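You operate a simulated robot arm through the tools that you are given. There is no shell and no other tool.

The job below is to be done with a simulated robot arm. You get a single attempt, and the scene is never put back.

TASK
Sort the three boards on the bench top by the moisture meter.
Fine: test each first; under 12 % to the green mark, else to the red; meter switched off again on its holder.

It is judged by the outcome, as a careful person would: the job done as asked, and still so three seconds after it is handed in. It fails if anything else is knocked over, pushed out of place, dropped, spilled or broken.

THE ROBOT
A 6-joint arm with a four-finger gripper, fixed in place. Base frame: the origin is at the foot of the arm, x ahead of it, y to its left, z up; the work surface is at about z = 880. Units: mm, degrees, N and s.
With the tool pointing down near the work surface it reaches from about 300 to 700 mm from the base axis. Its first joint turns from -166.0 to 166.0 degrees. Payload 3.43 kg.
Tool frame: the origin (TCP) lies between the finger pads and is the grasp point; the fingertips stand 30 mm ahead of it; z points along the fingers, y is the line along which they close. The gripper opens to 120 mm. The gripper's body begins 85 mm behind the TCP.
Orientation is that of the tool frame in the base frame, as a unit quaternion [x, y, z, w]. With the fingers straight down and closing along the base's y, the tool's x points along the base's -x, its y along +y and its z along -z.

THE INTERFACE
- The arm moves only by the tool move_arm. Its argument "plan" is a list of rows, each a list of 7 numbers: the shift along the tool's x, y, z in mm, then the turn, a rotation vector about the tool's x, y, z in degrees, then the gripper command, from -1 (fully open) to 1 (shut), values between in proportion. In form: [[tx, ty, tz, rx, ry, rz, claw], ...]. A call has 1 to 20 rows; each row shifts and turns the commanded pose from where the row before left it, along the tool's axes as they then stand. Each row takes 0.2 s and may step no farther than 50 mm and 8.6 degrees from the row before; otherwise, or with a gripper value out of range, the whole call is refused. A pose out of reach is approached as far as the arm can. The call stops where the force on the tool passes 40 N (or 10 N more than at its start, if that is more) or the arm is blocked; 0.2 s more then pass. Each finger halts on what it meets, pressing with about 42 N; the grip force reading is that of the motor and also rises with nothing between the fingers. The clock runs only during rows and for 0.2 s after the last one: add rows that do not move to give the fingers time. The reply holds the time, the measured pose of the TCP, the force on the tool along the base axes, the opening and the grip force, in the units named above and with some noise, with the torque about the TCP (base axes, N m) and any sound that the robot's microphone picked up.
- Cameras (640 x 400 px; columns grow to the right, rows downward): "scene" is fixed at [43.3, 654, 1605.3]; the picture's right is [-0.50, -0.87, 0.00], its down [-0.65, 0.37, -0.66] and it looks along [0.58, -0.33, -0.75] (base axes); focal length 292 px, centre (320, 200). "wrist" rides on the gripper at [71, -17, -121] in the tool frame; the picture's right is [0.23, 0.97, 0.00], its down [-0.81, 0.19, -0.55] and it looks along [-0.54, 0.13, 0.83] (tool axes); focal length 275 px, centre (320, 200). There is no depth. A picture from a camera that has moved, and an enlarged one, comes with that camera's place and axes in the base frame and with its lens. The place of the scene camera against the robot may be out by one fixed shift of up to 12 mm in any direction.
- grab_frame(camera): a new picture of that camera. No time passes.
- raise_lower(by): slides the trunk up (or, below 0, down) by that many mm; the arm rides with it, the base frame stays. It gives what a move gives, with no picture.
- zoom(camera, box): a new picture of the part [left, top, right, bottom] of that camera's present view, enlarged. No time passes.
- hand_in(): hands the job in; it is judged then, once.

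Places have to be worked out from the pictures, the camera data and where the tool is seen. Open the gripper and draw the arm clear of the work before you hand the job in, unless the task says otherwise.

The tools are called after "Emit:" by a JSON object that holds its "api" and its "payload". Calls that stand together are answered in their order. move_arm: Moves the arm, as the interface text tells. Its arguments: {"type":"object","properties":{"plan":{"type":"array"}},"required":["plan"]} The other tools are called the same way: raise_lower (by) slides the trunk up or down; grab_frame (camera) takes a picture; zoom (camera, box) takes an enlarged picture of a part of a camera's view; hand_in () hands the job in.

At the start:

```text
clock: 0.0
ee_pos: [497.9, 249.5, 1225.6]
ee_rot: [0.0, 1.0, 0.0, 0.0]
force: [-1.1, 0.0, 0.0]
torque: [0.0, 0.01, -0.02]
width: 120.0
grip_force: 0.0
trunk travel left (down, up): [-175.0, 265.0]
```

scene: 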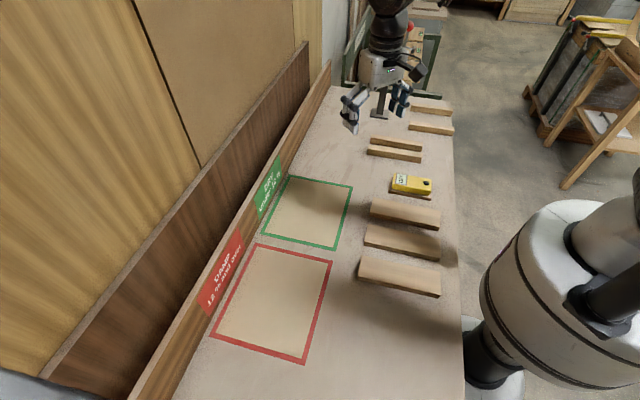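
wrist: 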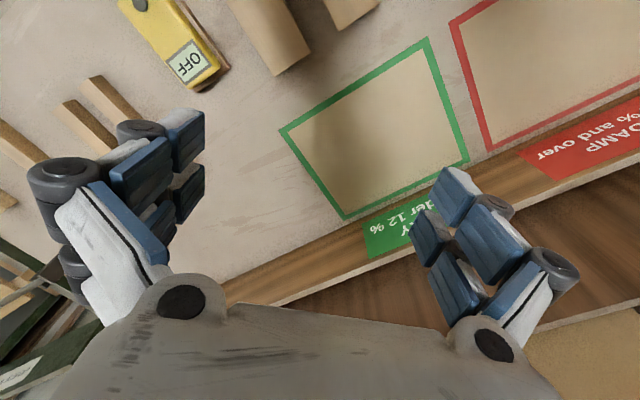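

The pictures show three boards near the robot, a yellow meter reading OFF on its holder, some other strips, and the two marks. I'll zoom in to see the details.

Emit:
{"api": "zoom", "payload": {"camera": "scene", "box": [350, 80, 470, 155]}}

Emit:
{"api": "zoom", "payload": {"camera": "scene", "box": [340, 150, 468, 230]}}

Emit:
{"api": "zoom", "payload": {"camera": "scene", "box": [340, 190, 468, 310]}}

Emit:
{"api": "zoom", "payload": {"camera": "scene", "box": [200, 150, 360, 370]}}

Emit:
{"api": "zoom", "payload": {"camera": "wrist", "box": [80, 0, 400, 200]}}

```text
5.33 times, centred on (410, 118) of scene
camera zoom: at [43.3, 654.0, 1605.3], right [-0.5, -0.87, 0.0], down [-0.65, 0.37, -0.66], along [0.58, -0.33, -0.75], focal length 1557 px, centre (-160, 640)
```

zoom: 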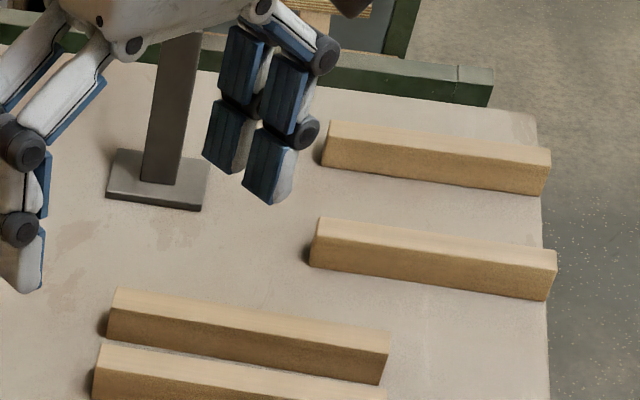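

```text
5.00 times, centred on (404, 190) of scene
camera zoom: at [43.3, 654.0, 1605.3], right [-0.5, -0.87, 0.0], down [-0.65, 0.37, -0.66], along [0.58, -0.33, -0.75], focal length 1459 px, centre (-100, 250)
```

zoom: 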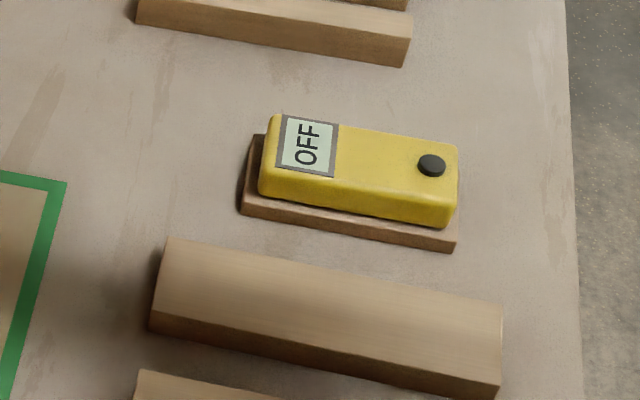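

```text
3.33 times, centred on (404, 250) of scene
camera zoom: at [43.3, 654.0, 1605.3], right [-0.5, -0.87, 0.0], down [-0.65, 0.37, -0.66], along [0.58, -0.33, -0.75], focal length 973 px, centre (40, 33)
```

zoom: 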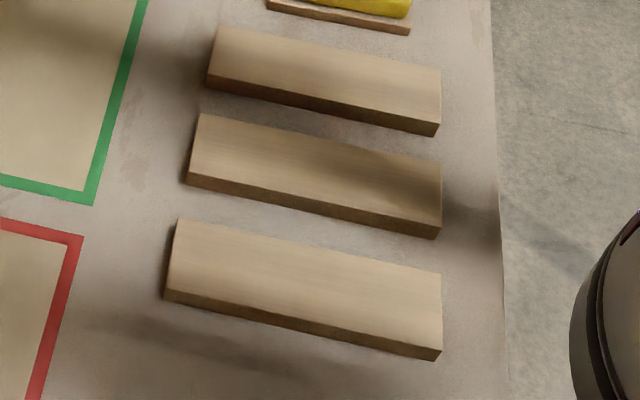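

```text
1.82 times, centred on (280, 260) of scene
camera zoom: at [43.3, 654.0, 1605.3], right [-0.5, -0.87, 0.0], down [-0.65, 0.37, -0.66], along [0.58, -0.33, -0.75], focal length 531 px, centre (393, 91)
```

zoom: 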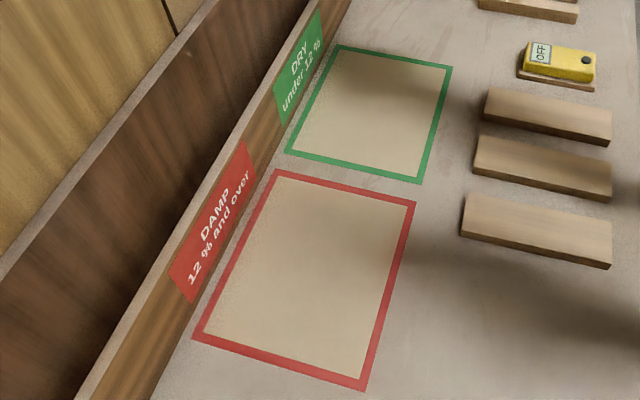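

```text
2.00 times, centred on (240, 100) of wrist
camera zoom: at [427.4, 232.3, 1345.4], right [-0.23, 0.97, 0.0], down [0.81, 0.19, 0.55], along [0.54, 0.13, -0.83], focal length 551 px, centre (480, 400)
```

zoom: 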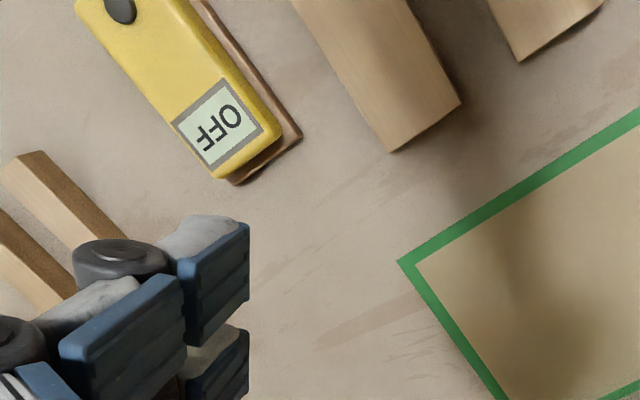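

The bench runs at about 45° to the base. I estimate boards A, B and C near (411,137), (329,219) and (256,293), and the meter near (484,50). I'll turn the tool by 45° to line up with the boards, then move over for a close view of the meter.

Emit:
{"api": "move_arm", "payload": {"plan": [[0, 0, 0, 0, 0, -7.5, -1], [0, 0, 0, 0, 0, -7.5, -1], [0, 0, 0, 0, 0, -7.5, -1], [0, 0, 0, 0, 0, -7.5, -1], [0, 0, 0, 0, 0, -7.5, -1], [0, 0, 0, 0, 0, -7.5, -1], [35, -20, 13, 0, 0, 0, -1], [35, -20, 13, 0, 0, 0, -1], [35, -20, 13, 0, 0, 0, -1], [35, -20, 13, 0, 0, 0, -1], [35, -20, 13, 0, 0, 0, -1], [35, -20, 13, 0, 0, 0, -1], [35, -20, 13, 0, 0, 0, -1], [35, -22, 14, 0, 0, 0, -1]]}}

Emit:
{"api": "grab_frame", "payload": {"camera": "wrist"}}

Emit:
{"api": "grab_frame", "payload": {"camera": "scene"}}

```text
clock: 3.0
ee_pos: [414.2, -64.7, 1119.9]
ee_rot: [-0.383, 0.924, 0.0, 0.0]
force: [0.0, -0.7, -0.4]
torque: [0.05, 0.01, -0.01]
width: 120.0
grip_force: 0.1
trunk travel left (down, up): [-175.0, 265.0]
```

```text
taken
camera wrist: at [377.5, -127.7, 1238.9], right [-0.85, 0.52, 0.0], down [0.44, 0.71, 0.55], along [0.29, 0.47, -0.83], focal length 275 px, centre (320, 200)
```

wrist: 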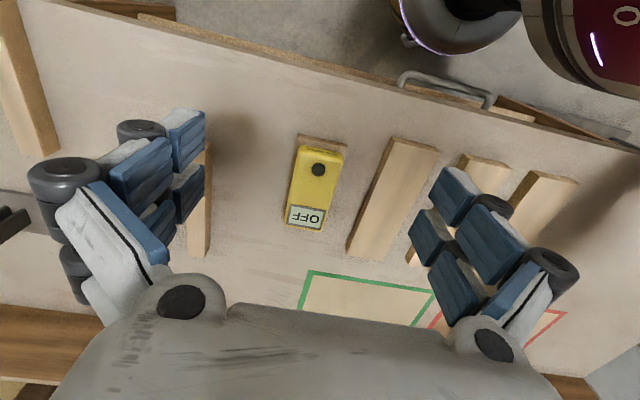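

```text
taken
```

scene: 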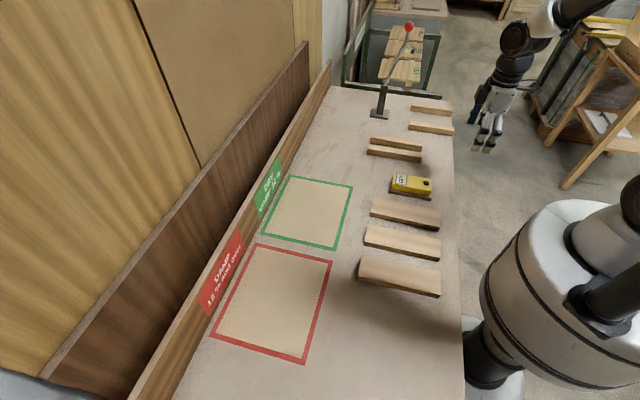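

The meter sits near the centre of the view. I'll zoom in on it and on the boards, and check the back shelf area.

Emit:
{"api": "zoom", "payload": {"camera": "wrist", "box": [260, 120, 388, 240]}}

Emit:
{"api": "zoom", "payload": {"camera": "scene", "box": [380, 165, 444, 205]}}

Emit:
{"api": "zoom", "payload": {"camera": "scene", "box": [340, 10, 460, 130]}}

```text
3.33 times, centred on (324, 180) of wrist
camera zoom: at [377.5, -127.7, 1238.9], right [-0.85, 0.52, 0.0], down [0.44, 0.71, 0.55], along [0.29, 0.47, -0.83], focal length 918 px, centre (307, 267)
```

zoom: 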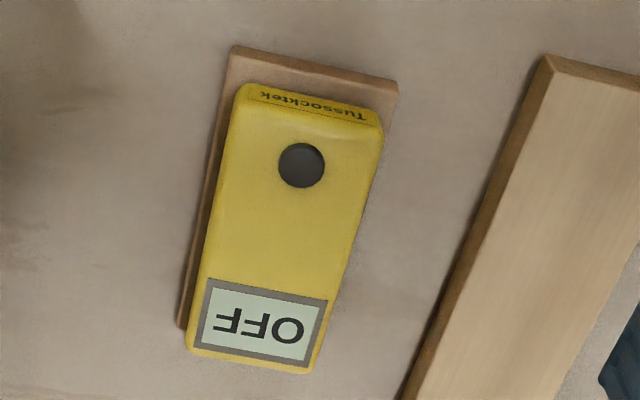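

```text
10.00 times, centred on (412, 185) of scene
camera zoom: at [43.3, 654.0, 1605.3], right [-0.5, -0.87, 0.0], down [-0.65, 0.37, -0.66], along [0.58, -0.33, -0.75], focal length 2919 px, centre (-600, 350)
```

zoom: 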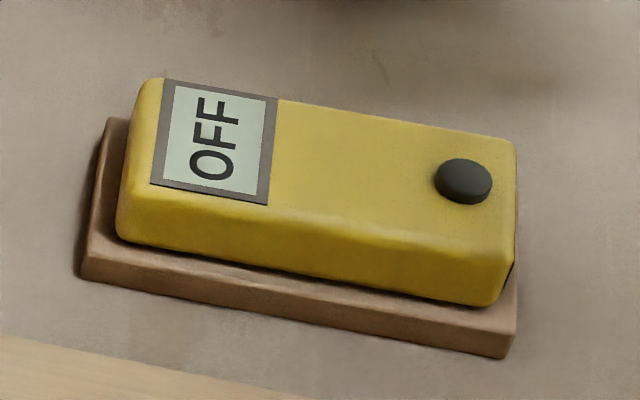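

```text
3.33 times, centred on (400, 70) of scene
camera zoom: at [43.3, 654.0, 1605.3], right [-0.5, -0.87, 0.0], down [-0.65, 0.37, -0.66], along [0.58, -0.33, -0.75], focal length 973 px, centre (53, 633)
```

zoom: 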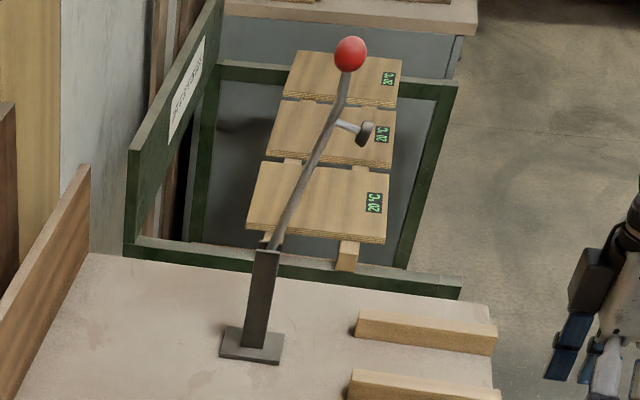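

There's a frame beyond with labelled boards and a lever, plus a sign. I'll look at those closely in case they matter.

Emit:
{"api": "zoom", "payload": {"camera": "scene", "box": [380, 20, 430, 90]}}

Emit:
{"api": "zoom", "payload": {"camera": "scene", "box": [340, 15, 390, 65]}}

Emit:
{"api": "zoom", "payload": {"camera": "scene", "box": [570, 0, 640, 150]}}

Emit:
{"api": "zoom", "payload": {"camera": "wrist", "box": [360, 0, 640, 175]}}

```text
5.71 times, centred on (405, 55) of scene
camera zoom: at [43.3, 654.0, 1605.3], right [-0.5, -0.87, 0.0], down [-0.65, 0.37, -0.66], along [0.58, -0.33, -0.75], focal length 1668 px, centre (-166, 1029)
```

zoom: 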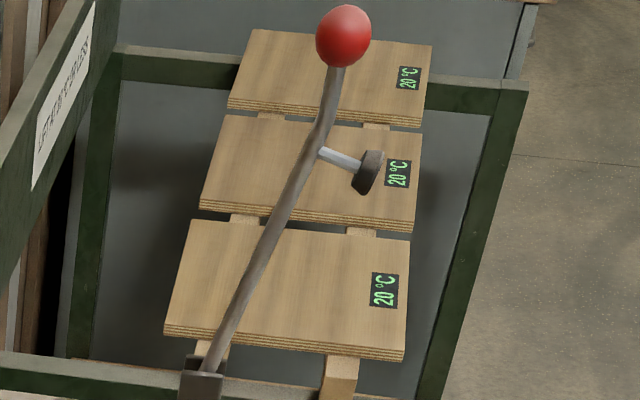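

```text
8.00 times, centred on (365, 40) of scene
camera zoom: at [43.3, 654.0, 1605.3], right [-0.5, -0.87, 0.0], down [-0.65, 0.37, -0.66], along [0.58, -0.33, -0.75], focal length 2335 px, centre (-40, 1480)
```

zoom: 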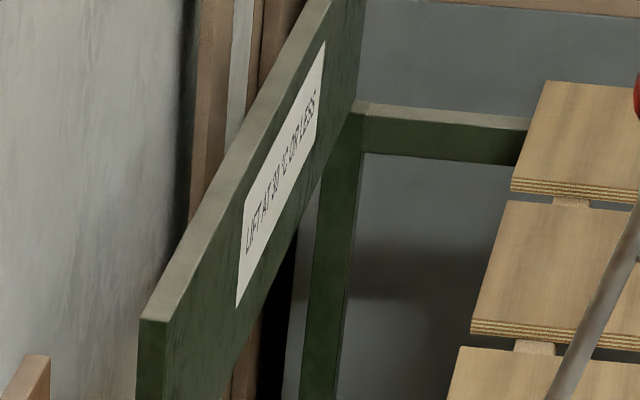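

```text
2.67 times, centred on (605, 75) of scene
camera zoom: at [43.3, 654.0, 1605.3], right [-0.5, -0.87, 0.0], down [-0.65, 0.37, -0.66], along [0.58, -0.33, -0.75], focal length 778 px, centre (-440, 533)
```

zoom: 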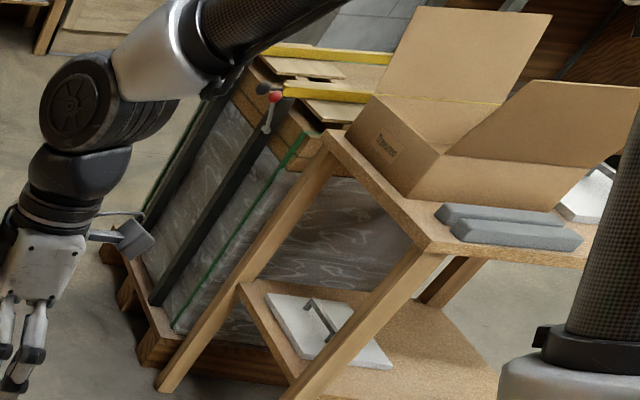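

```text
2.29 times, centred on (500, 88) of wrist
camera zoom: at [377.5, -127.7, 1238.9], right [-0.85, 0.52, 0.0], down [0.44, 0.71, 0.55], along [0.29, 0.47, -0.83], focal length 629 px, centre (-91, 457)
```

zoom: 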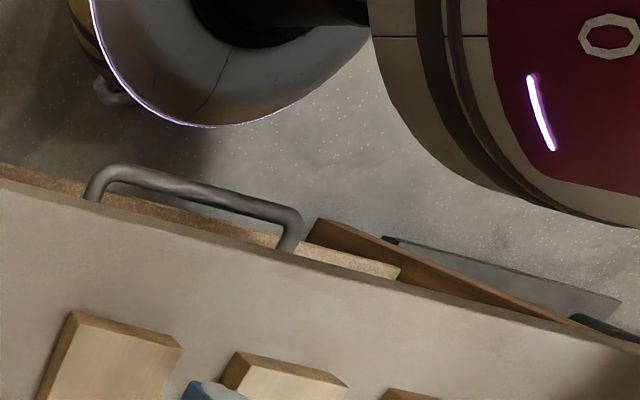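

The yellow meter reads OFF and has a black button at about s=321, r=339 in bench axes. That is base (467,13), with the button top near z≈920. I'll shut the fingers and move above it.

Emit:
{"api": "move_arm", "payload": {"plan": [[-23, 4.4, 20, 0, 0, 0, 1], [-23, 4.4, 20, 0, 0, 0, 1], [-23, 4.4, 20, 0, 0, 0, 1], [-23, 4.4, 20, 0, 0, 0, 1], [0, 0, 10, 0, 0, 0, 1], [0, 0, 10, 0, 0, 0, 1], [0, 0, 5, 0, 0, 0, 1], [0, 0, 0, 0, 0, 0, 1]]}}

Emit:
{"api": "grab_frame", "payload": {"camera": "wrist"}}

Emit:
{"api": "zoom", "payload": {"camera": "scene", "box": [340, 120, 468, 200]}}

```text
clock: 4.8
ee_pos: [466.4, 14.8, 1016.5]
ee_rot: [-0.383, 0.924, -0.001, 0.0]
force: [0.7, -0.8, -0.5]
torque: [-0.02, -0.01, 0.02]
width: 0.1
grip_force: 19.1
trunk travel left (down, up): [-175.0, 265.0]
```

```text
taken
camera wrist: at [428.8, -48.6, 1136.3], right [-0.85, 0.53, 0.0], down [0.44, 0.71, 0.55], along [0.29, 0.47, -0.83], focal length 275 px, centre (320, 200)
```

wrist: 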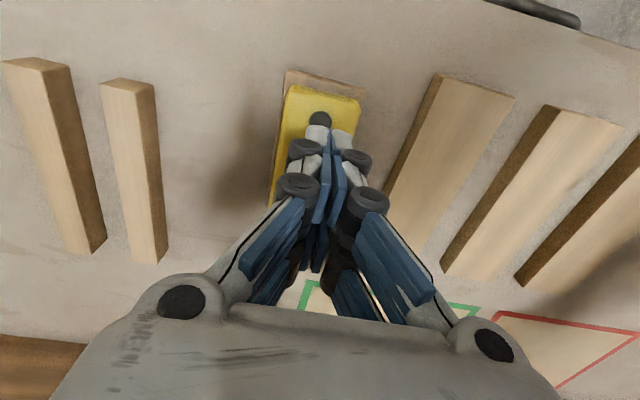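

```text
5.00 times, centred on (404, 160) of scene
camera zoom: at [43.3, 654.0, 1605.3], right [-0.5, -0.87, 0.0], down [-0.65, 0.37, -0.66], along [0.58, -0.33, -0.75], focal length 1459 px, centre (-100, 400)
```

zoom: 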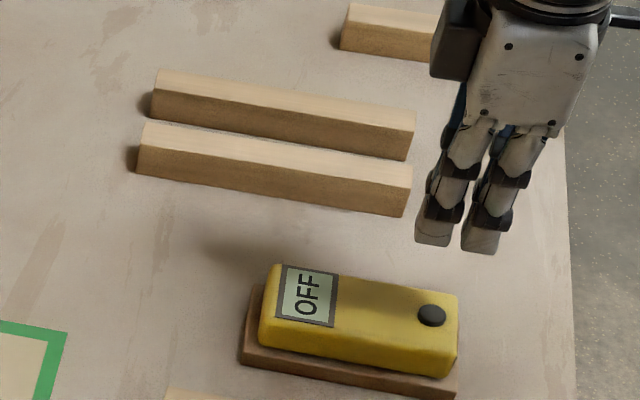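

The closed fingers are nearly over the button. I'll zoom to fix its exact position before pressing.

Emit:
{"api": "zoom", "payload": {"camera": "wrist", "box": [256, 60, 384, 140]}}

```text
5.00 times, centred on (320, 100) of wrist
camera zoom: at [428.8, -48.6, 1136.3], right [-0.85, 0.53, 0.0], down [0.44, 0.71, 0.55], along [0.29, 0.47, -0.83], focal length 1376 px, centre (320, 700)
```

zoom: 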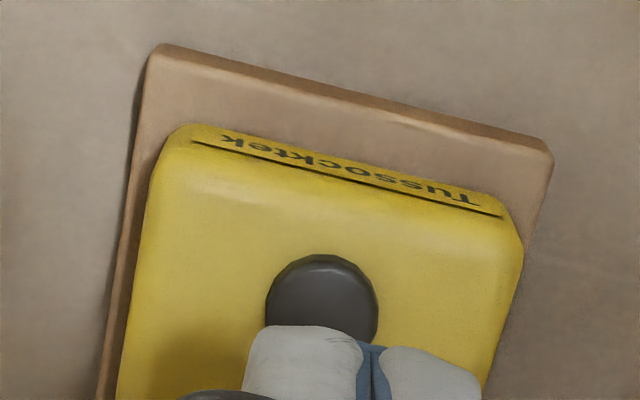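

The button is about 2 mm in +s and 4 mm nearer the robot than the TCP, with its top near z≈922. I'll correct for that and come down until the tips are about 10 mm above it.

Emit:
{"api": "move_arm", "payload": {"plan": [[4, -2, 20, 0, 0, 0, 1], [0, 0, 20, 0, 0, 0, 1], [0, 0, 12, 0, 0, 0, 1], [0, 0, 0, 0, 0, 0, 1]]}}

Emit:
{"api": "zoom", "payload": {"camera": "scene", "box": [372, 150, 452, 200]}}

Emit:
{"api": "zoom", "payload": {"camera": "wrist", "box": [240, 60, 400, 160]}}

```text
clock: 5.8
ee_pos: [466.2, 12.1, 963.4]
ee_rot: [-0.382, 0.924, 0.0, 0.0]
force: [0.4, 0.3, 0.5]
torque: [0.01, -0.01, -0.02]
width: 0.0
grip_force: 33.2
trunk travel left (down, up): [-175.0, 265.0]
```

```text
8.00 times, centred on (412, 175) of scene
camera zoom: at [43.3, 654.0, 1605.3], right [-0.5, -0.87, 0.0], down [-0.65, 0.37, -0.66], along [0.58, -0.33, -0.75], focal length 2335 px, centre (-416, 400)
```

zoom: 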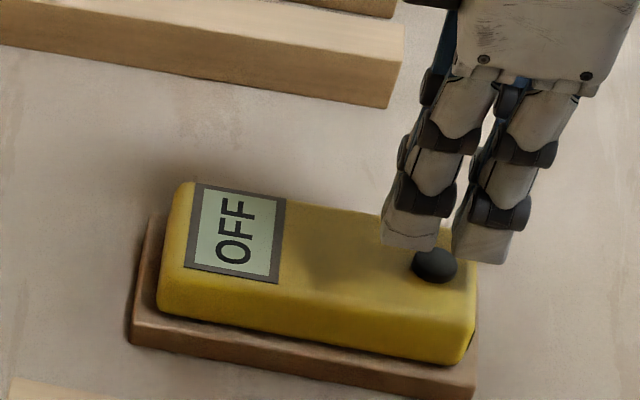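

```text
4.00 times, centred on (320, 110) of wrist
camera zoom: at [427.9, -52.1, 1083.4], right [-0.85, 0.53, 0.0], down [0.44, 0.71, 0.55], along [0.29, 0.47, -0.83], focal length 1101 px, centre (320, 560)
```

zoom: 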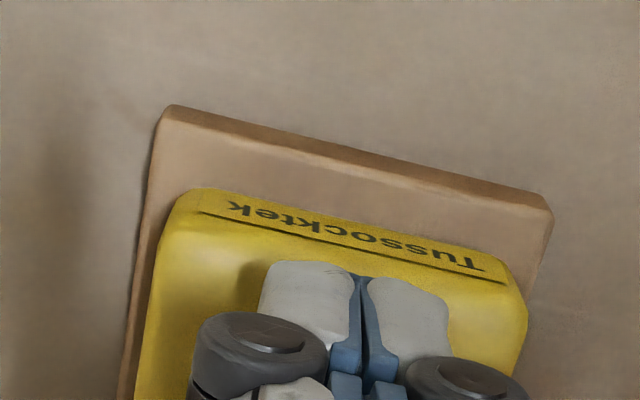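

The fingers line up with the button, with the tips at about z=933. I'll come down in small steps until they touch.

Emit:
{"api": "move_arm", "payload": {"plan": [[0, 0, 3, 0, 0, 0, 1], [0, 0, 2, 0, 0, 0, 1], [0, 0, 2, 0, 0, 0, 1], [0, 0, 1.5, 0, 0, 0, 1]]}}

Emit:
{"api": "zoom", "payload": {"camera": "scene", "box": [372, 150, 452, 200]}}

```text
clock: 6.8
ee_pos: [465.7, 9.9, 955.5]
ee_rot: [-0.382, 0.924, 0.0, 0.0]
force: [-0.3, 0.4, 0.0]
torque: [0.02, 0.01, 0.04]
width: 0.0
grip_force: 33.8
trunk travel left (down, up): [-175.0, 265.0]
```

```text
8.00 times, centred on (412, 175) of scene
camera zoom: at [43.3, 654.0, 1605.3], right [-0.5, -0.87, 0.0], down [-0.65, 0.37, -0.66], along [0.58, -0.33, -0.75], focal length 2335 px, centre (-416, 400)
```

zoom: 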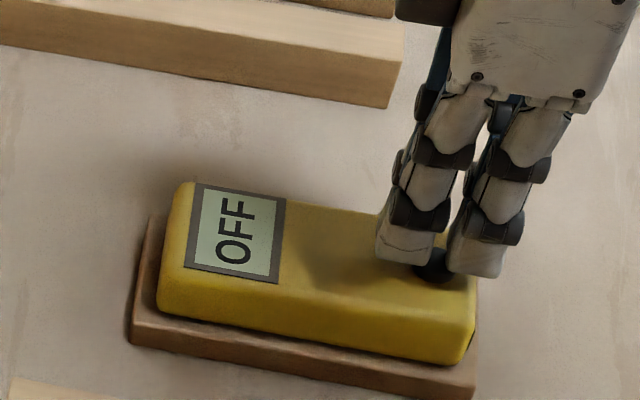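

There's no contact yet, with the tips at about z=925. I'll keep going down in 1.5 mm steps.

Emit:
{"api": "move_arm", "payload": {"plan": [[0, 0, 1.5, 0, 0, 0, 1], [0, 0, 1.5, 0, 0, 0, 1], [0, 0, 1.5, 0, 0, 0, 1]]}}

Emit:
{"api": "zoom", "payload": {"camera": "scene", "box": [372, 150, 452, 200]}}

```text
clock: 7.6
ee_pos: [465.5, 10.7, 951.8]
ee_rot: [-0.383, 0.924, 0.001, 0.001]
force: [0.8, -1.1, 3.3]
torque: [-0.06, -0.09, -0.04]
width: 5.5
grip_force: 33.0
trunk travel left (down, up): [-175.0, 265.0]
heard: click
```

```text
8.00 times, centred on (412, 175) of scene
camera zoom: at [43.3, 654.0, 1605.3], right [-0.5, -0.87, 0.0], down [-0.65, 0.37, -0.66], along [0.58, -0.33, -0.75], focal length 2335 px, centre (-416, 400)
```

zoom: 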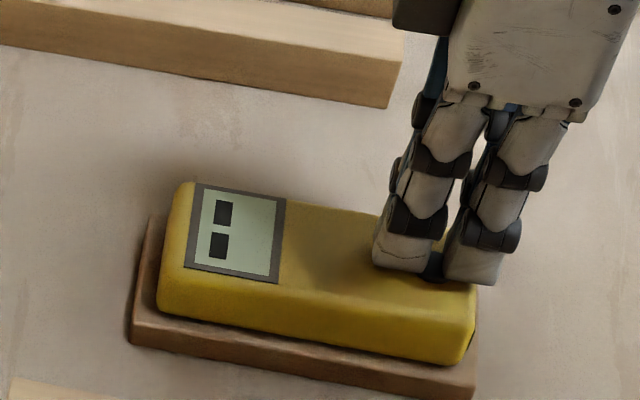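

I heard a click and the display changed to two dashes, so the meter is on. I'll back off upward, open the fingers to about 90 mm and move over the meter's middle to look before grasping.

Emit:
{"api": "move_arm", "payload": {"plan": [[0, 0, -10, 0, 0, 0, 1], [0, 0, -30, 0, 0, 0, 1], [0, 0, -40, 0, 0, 0, -0.5], [-20, 0, 0, 0, 0, 0, -0.5], [-17, 0, 0, 0, 0, 0, -0.5], [0, 0, 0, 0, 0, 0, -0.5], [0, 0, 0, 0, 0, 0, -0.5], [0, 0, 0, 0, 0, 0, -0.5]]}}

Emit:
{"api": "grab_frame", "payload": {"camera": "wrist"}}

Emit:
{"api": "zoom", "payload": {"camera": "scene", "box": [340, 130, 468, 210]}}

```text
clock: 9.4
ee_pos: [492.7, 39.3, 1033.1]
ee_rot: [-0.383, 0.924, 0.0, 0.0]
force: [-0.9, 0.2, -0.2]
torque: [0.0, -0.03, 0.0]
width: 89.9
grip_force: 0.1
trunk travel left (down, up): [-175.0, 265.0]
```

```text
taken
camera wrist: at [453.6, -25.1, 1151.5], right [-0.85, 0.53, 0.0], down [0.44, 0.71, 0.55], along [0.29, 0.47, -0.83], focal length 275 px, centre (320, 200)
```

wrist: 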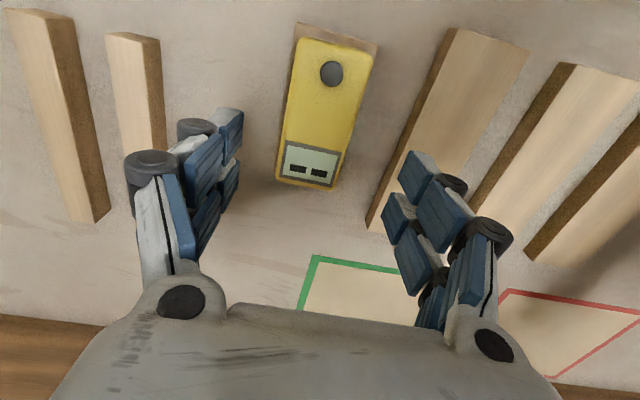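

```text
5.00 times, centred on (404, 170) of scene
camera zoom: at [43.3, 654.0, 1605.3], right [-0.5, -0.87, 0.0], down [-0.65, 0.37, -0.66], along [0.58, -0.33, -0.75], focal length 1459 px, centre (-100, 350)
```

zoom: 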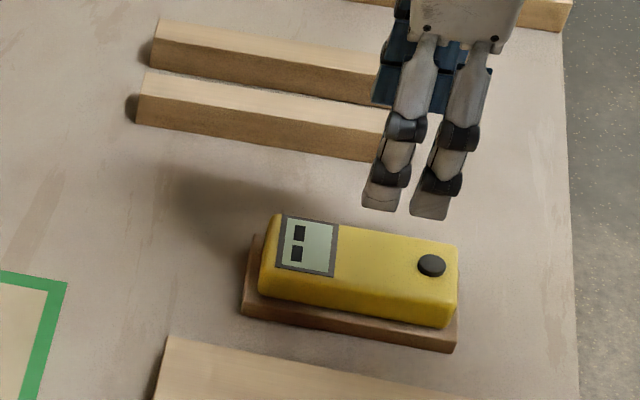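

The meter is centred under the fingers and shows dashes. I'll come down astride it, keeping the tips just above the holder top at about z=898, and look again before closing.

Emit:
{"api": "move_arm", "payload": {"plan": [[3, 0, 30, 0, 0, 0, -0.5], [0, 0, 30, 0, 0, 0, -0.5], [0, 0, 25, 0, 0, 0, -0.5], [0, 0, 12, 0, 0, 0, -0.5], [0, 0, 5, 0, 0, 0, -0.5], [0, 0, 0, 0, 0, 0, -0.5]]}}

Emit:
{"api": "zoom", "payload": {"camera": "wrist", "box": [160, 0, 480, 200]}}

Emit:
{"api": "zoom", "payload": {"camera": "scene", "box": [364, 150, 460, 210]}}

```text
clock: 10.8
ee_pos: [490.4, 35.6, 929.2]
ee_rot: [-0.383, 0.924, 0.0, 0.0]
force: [-0.8, -0.5, 1.7]
torque: [0.03, 0.0, 0.0]
width: 89.8
grip_force: 0.1
trunk travel left (down, up): [-175.0, 265.0]
```

```text
2.00 times, centred on (320, 100) of wrist
camera zoom: at [452.7, -28.5, 1049.4], right [-0.85, 0.53, 0.0], down [0.44, 0.71, 0.55], along [0.29, 0.47, -0.83], focal length 551 px, centre (320, 400)
```

zoom: 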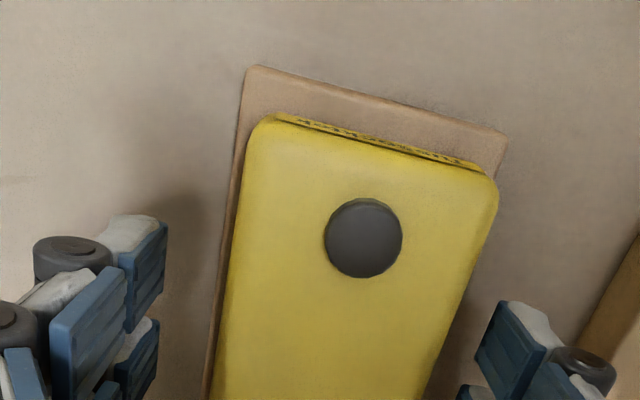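

```text
6.67 times, centred on (412, 180) of scene
camera zoom: at [43.3, 654.0, 1605.3], right [-0.5, -0.87, 0.0], down [-0.65, 0.37, -0.66], along [0.58, -0.33, -0.75], focal length 1946 px, centre (-293, 333)
```

zoom: 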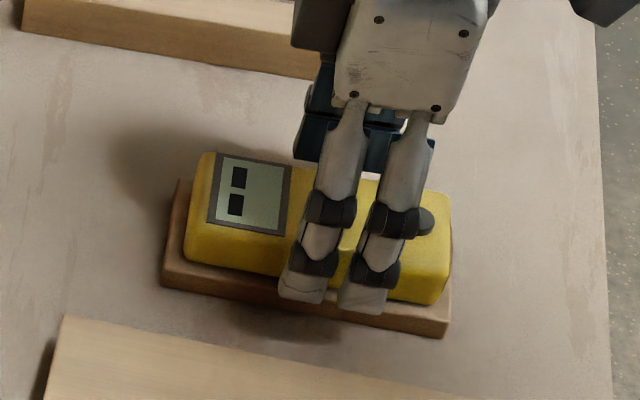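

The fingers straddle the meter with the tips above the holder. I'll close on it.

Emit:
{"api": "move_arm", "payload": {"plan": [[0, 0, 0, 0, 0, 0, 0.2], [0, 0, 0, 0, 0, 0, 0.3], [0, 0, 0, 0, 0, 0, 0.5], [0, 0, 0, 0, 0, 0, 0.5]]}}

Emit:
{"api": "zoom", "payload": {"camera": "wrist", "box": [160, 0, 480, 200]}}

```text
clock: 11.8
ee_pos: [489.9, 35.5, 929.7]
ee_rot: [-0.382, 0.924, 0.001, 0.001]
force: [-1.6, 0.3, 1.5]
torque: [-0.03, 0.17, 0.0]
width: 59.8
grip_force: 36.0
trunk travel left (down, up): [-175.0, 265.0]
```

```text
2.00 times, centred on (320, 100) of wrist
camera zoom: at [452.7, -28.4, 1049.7], right [-0.85, 0.53, 0.0], down [0.44, 0.71, 0.55], along [0.29, 0.47, -0.83], focal length 551 px, centre (320, 400)
```

zoom: 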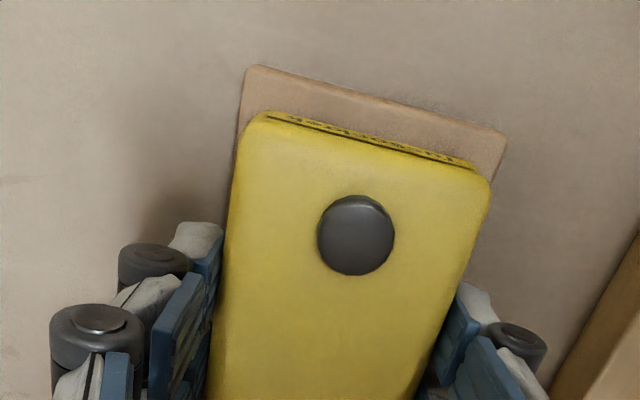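

The meter is gripped at 60 mm wide. I'll lift it straight up about 70 mm and check.

Emit:
{"api": "move_arm", "payload": {"plan": [[0, 0, -5, 0, 0, 0, 0.5], [0, 0, -15, 0, 0, 0, 0.5], [0, 0, -25, 0, 0, 0, 0.5], [0, 0, -25, 0, 0, 0, 0.5], [0, 0, 0, 0, 0, 0, 0.5]]}}

Emit:
{"api": "zoom", "payload": {"camera": "scene", "box": [340, 110, 468, 210]}}

Emit:
{"api": "grab_frame", "payload": {"camera": "wrist"}}

```text
clock: 13.0
ee_pos: [491.5, 34.7, 999.5]
ee_rot: [-0.383, 0.924, -0.001, 0.0]
force: [-1.1, -0.2, -1.5]
torque: [-0.01, 0.02, 0.0]
width: 59.6
grip_force: 42.3
trunk travel left (down, up): [-175.0, 265.0]
```

```text
4.00 times, centred on (404, 160) of scene
camera zoom: at [43.3, 654.0, 1605.3], right [-0.5, -0.87, 0.0], down [-0.65, 0.37, -0.66], along [0.58, -0.33, -0.75], focal length 1168 px, centre (-16, 360)
```

zoom: 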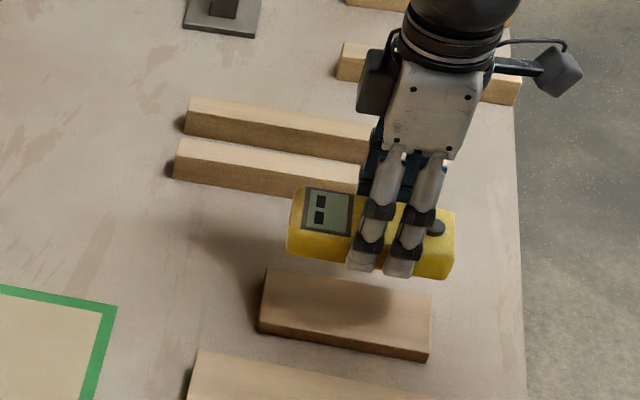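

```text
taken
camera wrist: at [453.2, -28.1, 1119.2], right [-0.85, 0.53, 0.0], down [0.44, 0.71, 0.55], along [0.29, 0.47, -0.83], focal length 275 px, centre (320, 200)
```

wrist: 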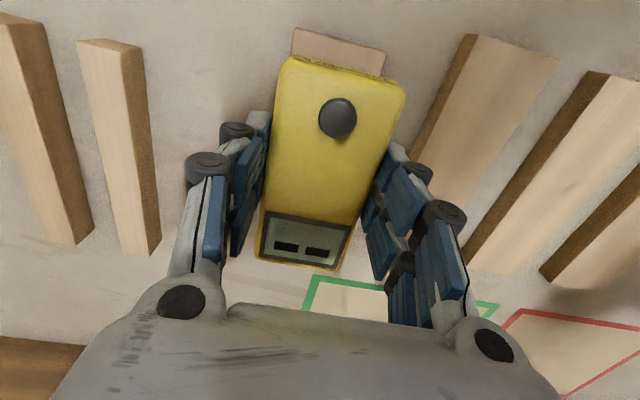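

The meter is held level and the screen is readable. Board A is centred near s=200, r=388 in bench axes. I'll carry the meter above it and lower to about 10 mm above the board.

Emit:
{"api": "move_arm", "payload": {"plan": [[-2, 20, 0, 0, 0, 0, 0.5], [-2, 35, 0, 0, 0, 0, 0.5], [-2, 35, 0, 0, 0, 0, 0.5], [-2, 32, 0, 0, 0, 0, 0.5], [0, 0, 20, 0, 0, 0, 0.5], [0, 0, 20, 0, 0, 0, 0.5], [0, 0, 10, 0, 0, 0, 0.5], [0, 0, 0, 0, 0, 0, 0.5]]}}

Emit:
{"api": "grab_frame", "payload": {"camera": "wrist"}}

Emit:
{"api": "zoom", "payload": {"camera": "scene", "box": [340, 150, 468, 240]}}

```text
clock: 14.8
ee_pos: [408.8, 128.3, 950.1]
ee_rot: [-0.383, 0.924, 0.0, 0.0]
force: [-0.5, -0.1, -2.7]
torque: [0.0, 0.05, 0.0]
width: 59.5
grip_force: 42.3
trunk travel left (down, up): [-175.0, 265.0]
```

```text
taken
camera wrist: at [370.9, 63.8, 1069.5], right [-0.85, 0.53, 0.0], down [0.44, 0.71, 0.55], along [0.29, 0.47, -0.83], focal length 275 px, centre (320, 200)
```

wrist: 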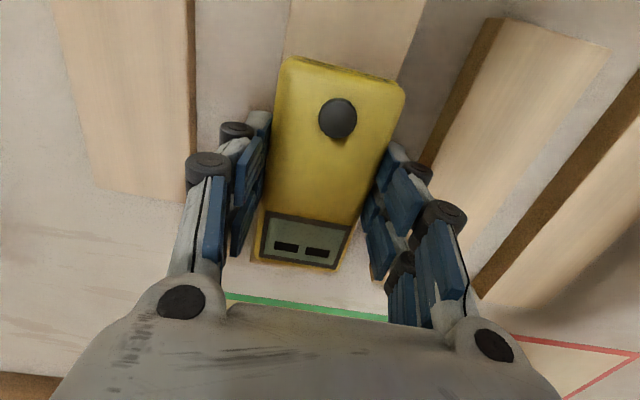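

```text
4.44 times, centred on (404, 195) of scene
camera zoom: at [43.3, 654.0, 1605.3], right [-0.5, -0.87, 0.0], down [-0.65, 0.37, -0.66], along [0.58, -0.33, -0.75], focal length 1297 px, centre (-53, 222)
```

zoom: 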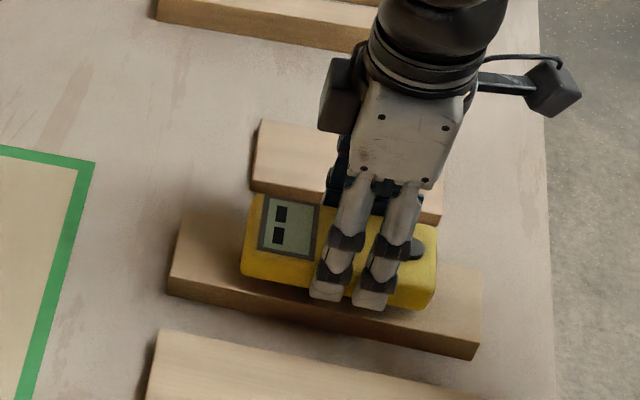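

The meter is over board A with about 14 mm to go. I'll lower it in small steps until it touches.

Emit:
{"api": "move_arm", "payload": {"plan": [[0, 0, 5, 0, 0, 0, 0.5], [0, 0, 4, 0, 0, 0, 0.5], [0, 0, 2, 0, 0, 0, 0.5], [0, 0, 2, 0, 0, 0, 0.5], [0, 0, 0, 0, 0, 0, 0.5]]}}

Emit:
{"api": "zoom", "payload": {"camera": "wrist", "box": [240, 180, 368, 280]}}

Emit:
{"api": "zoom", "payload": {"camera": "scene", "box": [364, 170, 460, 230]}}

```text
clock: 16.0
ee_pos: [409.0, 126.9, 937.6]
ee_rot: [-0.383, 0.924, 0.0, 0.003]
force: [-2.4, 1.1, 33.7]
torque: [-0.26, 0.51, 0.03]
width: 59.3
grip_force: 42.3
trunk travel left (down, up): [-175.0, 265.0]
```

```text
4.00 times, centred on (304, 230) of wrist
camera zoom: at [370.6, 64.0, 1057.1], right [-0.85, 0.53, 0.0], down [0.43, 0.71, 0.56], along [0.29, 0.47, -0.83], focal length 1101 px, centre (384, 80)
```

zoom: 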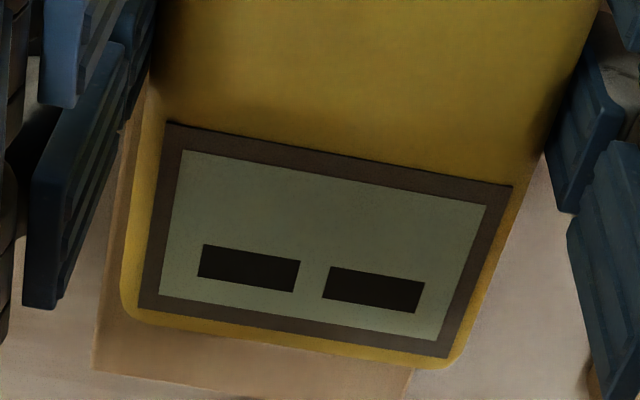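

```text
6.67 times, centred on (412, 200) of scene
camera zoom: at [43.3, 654.0, 1605.3], right [-0.5, -0.87, 0.0], down [-0.65, 0.37, -0.66], along [0.58, -0.33, -0.75], focal length 1946 px, centre (-293, 200)
```

zoom: 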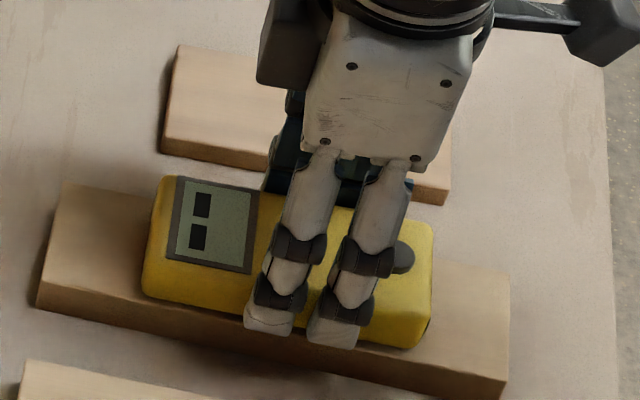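

The meter touches the board at 34 N but still shows dashes. I'll ease off to a lighter press and hold for a moment to see whether it reads.

Emit:
{"api": "move_arm", "payload": {"plan": [[0, 0, -1.5, 0, 0, 0, 0.5], [0, 0, 0, 0, 0, 0, 0.5], [0, 0, 0, 0, 0, 0, 0.5], [0, 0, 0, 0, 0, 0, 0.5], [0, 0, 0, 0, 0, 0, 0.5], [0, 0, 0, 0, 0, 0, 0.5]]}}

Emit:
{"api": "zoom", "payload": {"camera": "wrist", "box": [240, 180, 368, 280]}}

```text
clock: 17.4
ee_pos: [409.7, 127.9, 937.2]
ee_rot: [-0.383, 0.924, -0.001, 0.001]
force: [2.9, 1.2, 23.7]
torque: [0.46, -0.62, 0.0]
width: 59.4
grip_force: 41.7
trunk travel left (down, up): [-175.0, 265.0]
```

```text
4.00 times, centred on (304, 230) of wrist
camera zoom: at [370.9, 64.0, 1057.2], right [-0.85, 0.53, 0.0], down [0.44, 0.71, 0.55], along [0.29, 0.47, -0.83], focal length 1101 px, centre (384, 80)
```

zoom: 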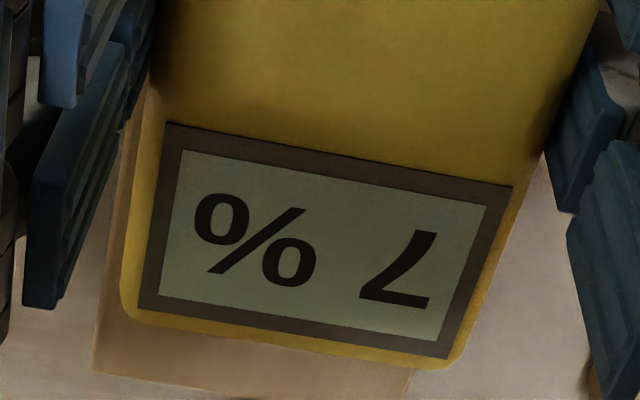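

The display now reads what looks like 7 %, upside down in this view. I'll confirm with the scene camera and hold a bit longer to check it's stable.

Emit:
{"api": "move_arm", "payload": {"plan": [[0, 0, 0, 0, 0, 0, 0.5], [0, 0, 0, 0, 0, 0, 0.5], [0, 0, 0, 0, 0, 0, 0.5], [0, 0, 0, 0, 0, 0, 0.5], [0, 0, 0, 0, 0, 0, 0.5]]}}

Emit:
{"api": "zoom", "payload": {"camera": "scene", "box": [380, 185, 412, 205]}}

Emit:
{"api": "zoom", "payload": {"camera": "wrist", "box": [240, 180, 368, 280]}}

```text
clock: 18.6
ee_pos: [409.2, 126.7, 937.4]
ee_rot: [-0.383, 0.924, 0.0, 0.001]
force: [4.1, 1.9, 25.1]
torque: [0.26, -0.52, 0.0]
width: 59.6
grip_force: 42.1
trunk travel left (down, up): [-175.0, 265.0]
```

```text
16.00 times, centred on (396, 195) of scene
camera zoom: at [43.3, 654.0, 1605.3], right [-0.5, -0.87, 0.0], down [-0.65, 0.37, -0.66], along [0.58, -0.33, -0.75], focal length 4670 px, centre (-896, 280)
```

zoom: 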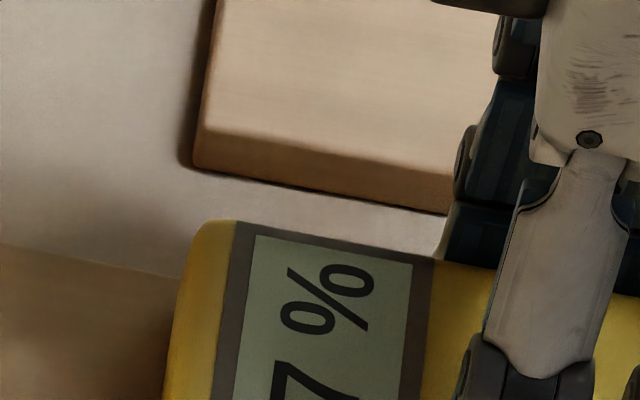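

```text
4.00 times, centred on (304, 230) of wrist
camera zoom: at [370.8, 63.9, 1057.2], right [-0.85, 0.53, 0.0], down [0.44, 0.71, 0.55], along [0.29, 0.47, -0.83], focal length 1101 px, centre (384, 80)
```

zoom: 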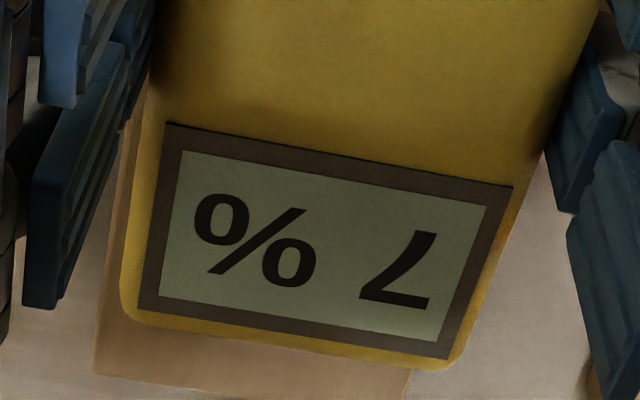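

Board A reads a steady 7 %, so it's dry and goes to the green mark. Now I'll lift the meter and carry it above board B, at about s=89.

Emit:
{"api": "move_arm", "payload": {"plan": [[0, 0, -5, 0, 0, 0, 0.5], [0, 0, -20, 0, 0, 0, 0.5], [0, 0, -20, 0, 0, 0, 0.5], [0, 25, 0, 0, 0, 0, 0.5], [0, 35, 0, 0, 0, 0, 0.5], [0, 30, 0, 0, 0, 0, 0.5], [0, 21, 0, 0, 0, 0, 0.5], [0, 0, 15, 0, 0, 0, 0.5], [0, 0, 0, 0, 0, 0, 0.5]]}}

Emit:
{"api": "grab_frame", "payload": {"camera": "wrist"}}

Emit:
{"api": "zoom", "payload": {"camera": "scene", "box": [340, 180, 468, 260]}}

```text
clock: 20.6
ee_pos: [329.9, 205.5, 968.0]
ee_rot: [-0.383, 0.924, -0.001, -0.001]
force: [0.5, -0.1, -1.4]
torque: [-0.02, 0.02, -0.01]
width: 59.3
grip_force: 42.4
trunk travel left (down, up): [-175.0, 265.0]
```

```text
taken
camera wrist: at [292.2, 141.4, 1087.3], right [-0.85, 0.53, 0.0], down [0.44, 0.71, 0.55], along [0.29, 0.47, -0.83], focal length 275 px, centre (320, 200)
```

wrist: 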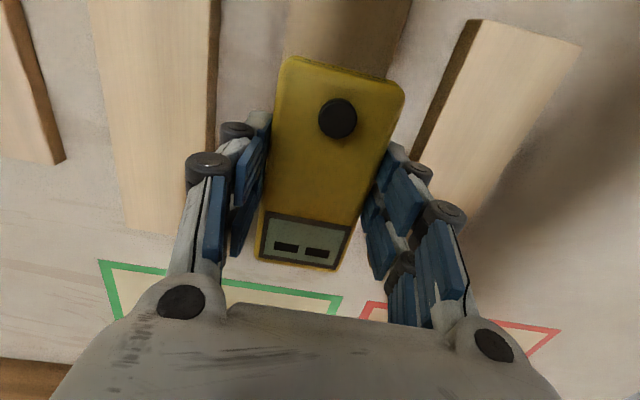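

```text
5.00 times, centred on (404, 220) of scene
camera zoom: at [43.3, 654.0, 1605.3], right [-0.5, -0.87, 0.0], down [-0.65, 0.37, -0.66], along [0.58, -0.33, -0.75], focal length 1459 px, centre (-100, 100)
```

zoom: 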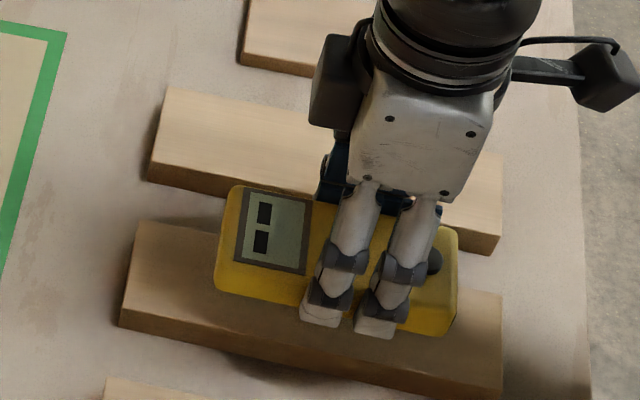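

The meter is above board B. I'll lower until it touches lightly, then hold.

Emit:
{"api": "move_arm", "payload": {"plan": [[0, 0, 12, 0, 0, 0, 0.5], [0, 0, 10, 0, 0, 0, 0.5], [0, 0, 4, 0, 0, 0, 0.5], [0, 0, 2, 0, 0, 0, 0.5], [0, 0, 1.5, 0, 0, 0, 0.5], [0, 0, 1, 0, 0, 0, 0.5]]}}

Emit:
{"api": "grab_frame", "payload": {"camera": "wrist"}}

```text
clock: 22.0
ee_pos: [330.3, 204.5, 937.8]
ee_rot: [-0.383, 0.924, 0.0, 0.001]
force: [0.4, -2.3, 7.2]
torque: [-0.16, -0.16, -0.07]
width: 59.6
grip_force: 42.0
trunk travel left (down, up): [-175.0, 265.0]
```

```text
taken
camera wrist: at [292.7, 141.3, 1057.3], right [-0.85, 0.53, 0.0], down [0.44, 0.71, 0.55], along [0.29, 0.47, -0.83], focal length 275 px, centre (320, 200)
```

wrist: 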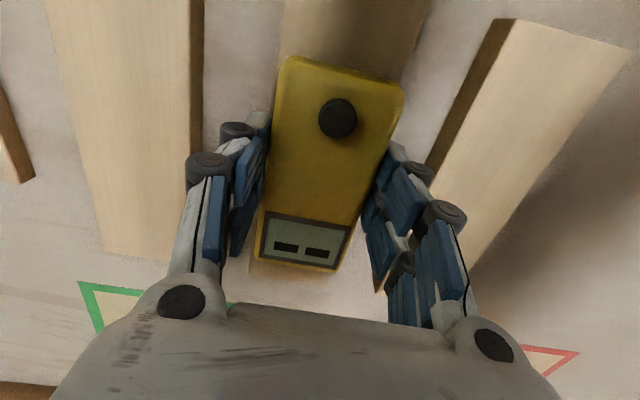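

Contact is light at 7 N. I'll press about 0.7 mm more and hold for around 2 s for the reading.

Emit:
{"api": "move_arm", "payload": {"plan": [[0, 0, 0.7, 0, 0, 0, 0.5], [0, 0, 0, 0, 0, 0, 0.5], [0, 0, 0, 0, 0, 0, 0.5], [0, 0, 0, 0, 0, 0, 0.5], [0, 0, 0, 0, 0, 0, 0.5], [0, 0, 0, 0, 0, 0, 0.5], [0, 0, 0, 0, 0, 0, 0.5], [0, 0, 0, 0, 0, 0, 0.5], [0, 0, 0, 0, 0, 0, 0.5], [0, 0, 0, 0, 0, 0, 0.5]]}}

Emit:
{"api": "zoom", "payload": {"camera": "wrist", "box": [240, 180, 368, 280]}}

Emit:
{"api": "zoom", "payload": {"camera": "scene", "box": [372, 205, 420, 245]}}

```text
clock: 24.2
ee_pos: [330.1, 205.7, 936.9]
ee_rot: [-0.383, 0.924, 0.0, 0.002]
force: [3.0, 3.1, 36.6]
torque: [0.18, -0.3, -0.04]
width: 59.7
grip_force: 42.1
trunk travel left (down, up): [-175.0, 265.0]
```

```text
4.00 times, centred on (304, 230) of wrist
camera zoom: at [292.2, 141.0, 1056.6], right [-0.85, 0.53, 0.0], down [0.44, 0.71, 0.56], along [0.29, 0.47, -0.83], focal length 1101 px, centre (384, 80)
```

zoom: 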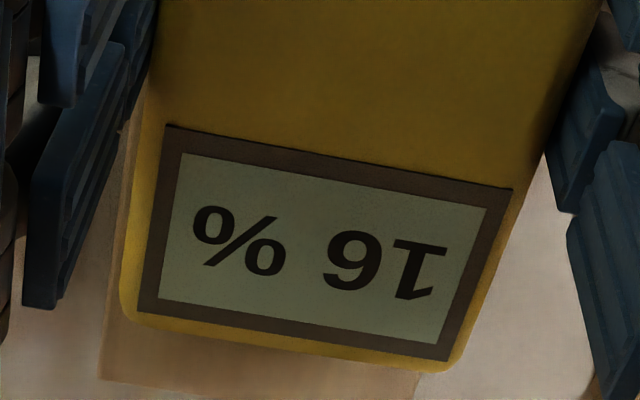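

```text
10.00 times, centred on (396, 225) of scene
camera zoom: at [43.3, 654.0, 1605.3], right [-0.5, -0.87, 0.0], down [-0.65, 0.37, -0.66], along [0.58, -0.33, -0.75], focal length 2919 px, centre (-440, -50)
```

zoom: 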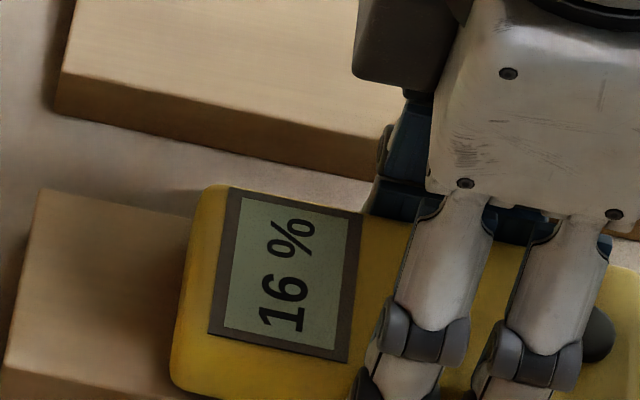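

Board B reads 16 %, so it's damp and goes to the red mark. Next is board C at about s=-19.

Emit:
{"api": "move_arm", "payload": {"plan": [[0, 0, -5, 0, 0, 0, 0.5], [0, 0, -20, 0, 0, 0, 0.5], [0, 0, -20, 0, 0, 0, 0.5], [0, 25, 0, 0, 0, 0, 0.5], [0, 35, 0, 0, 0, 0, 0.5], [0, 30, 0, 0, 0, 0, 0.5], [0, 17, 0, 0, 0, 0, 0.5], [0, 0, 15, 0, 0, 0, 0.5], [0, 0, 0, 0, 0, 0, 0.5]]}}

Emit:
{"api": "grab_frame", "payload": {"camera": "wrist"}}

Emit:
{"api": "zoom", "payload": {"camera": "scene", "box": [340, 210, 468, 300]}}

```text
clock: 26.2
ee_pos: [253.0, 282.1, 965.9]
ee_rot: [-0.383, 0.924, 0.0, 0.0]
force: [-0.3, 0.4, -2.4]
torque: [0.01, -0.02, 0.03]
width: 59.6
grip_force: 42.1
trunk travel left (down, up): [-175.0, 265.0]
```

```text
taken
camera wrist: at [215.3, 218.5, 1085.7], right [-0.85, 0.53, 0.0], down [0.44, 0.71, 0.55], along [0.29, 0.47, -0.83], focal length 275 px, centre (320, 200)
```

wrist: 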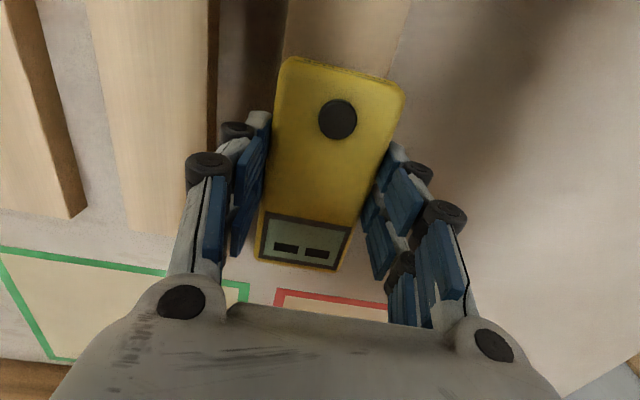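

```text
4.44 times, centred on (404, 255) of scene
camera zoom: at [43.3, 654.0, 1605.3], right [-0.5, -0.87, 0.0], down [-0.65, 0.37, -0.66], along [0.58, -0.33, -0.75], focal length 1297 px, centre (-53, -44)
```

zoom: 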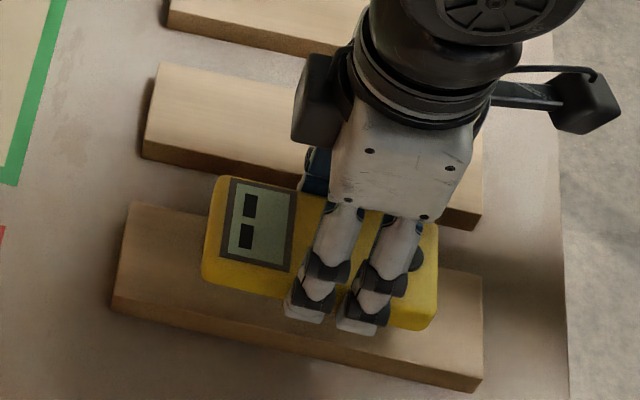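

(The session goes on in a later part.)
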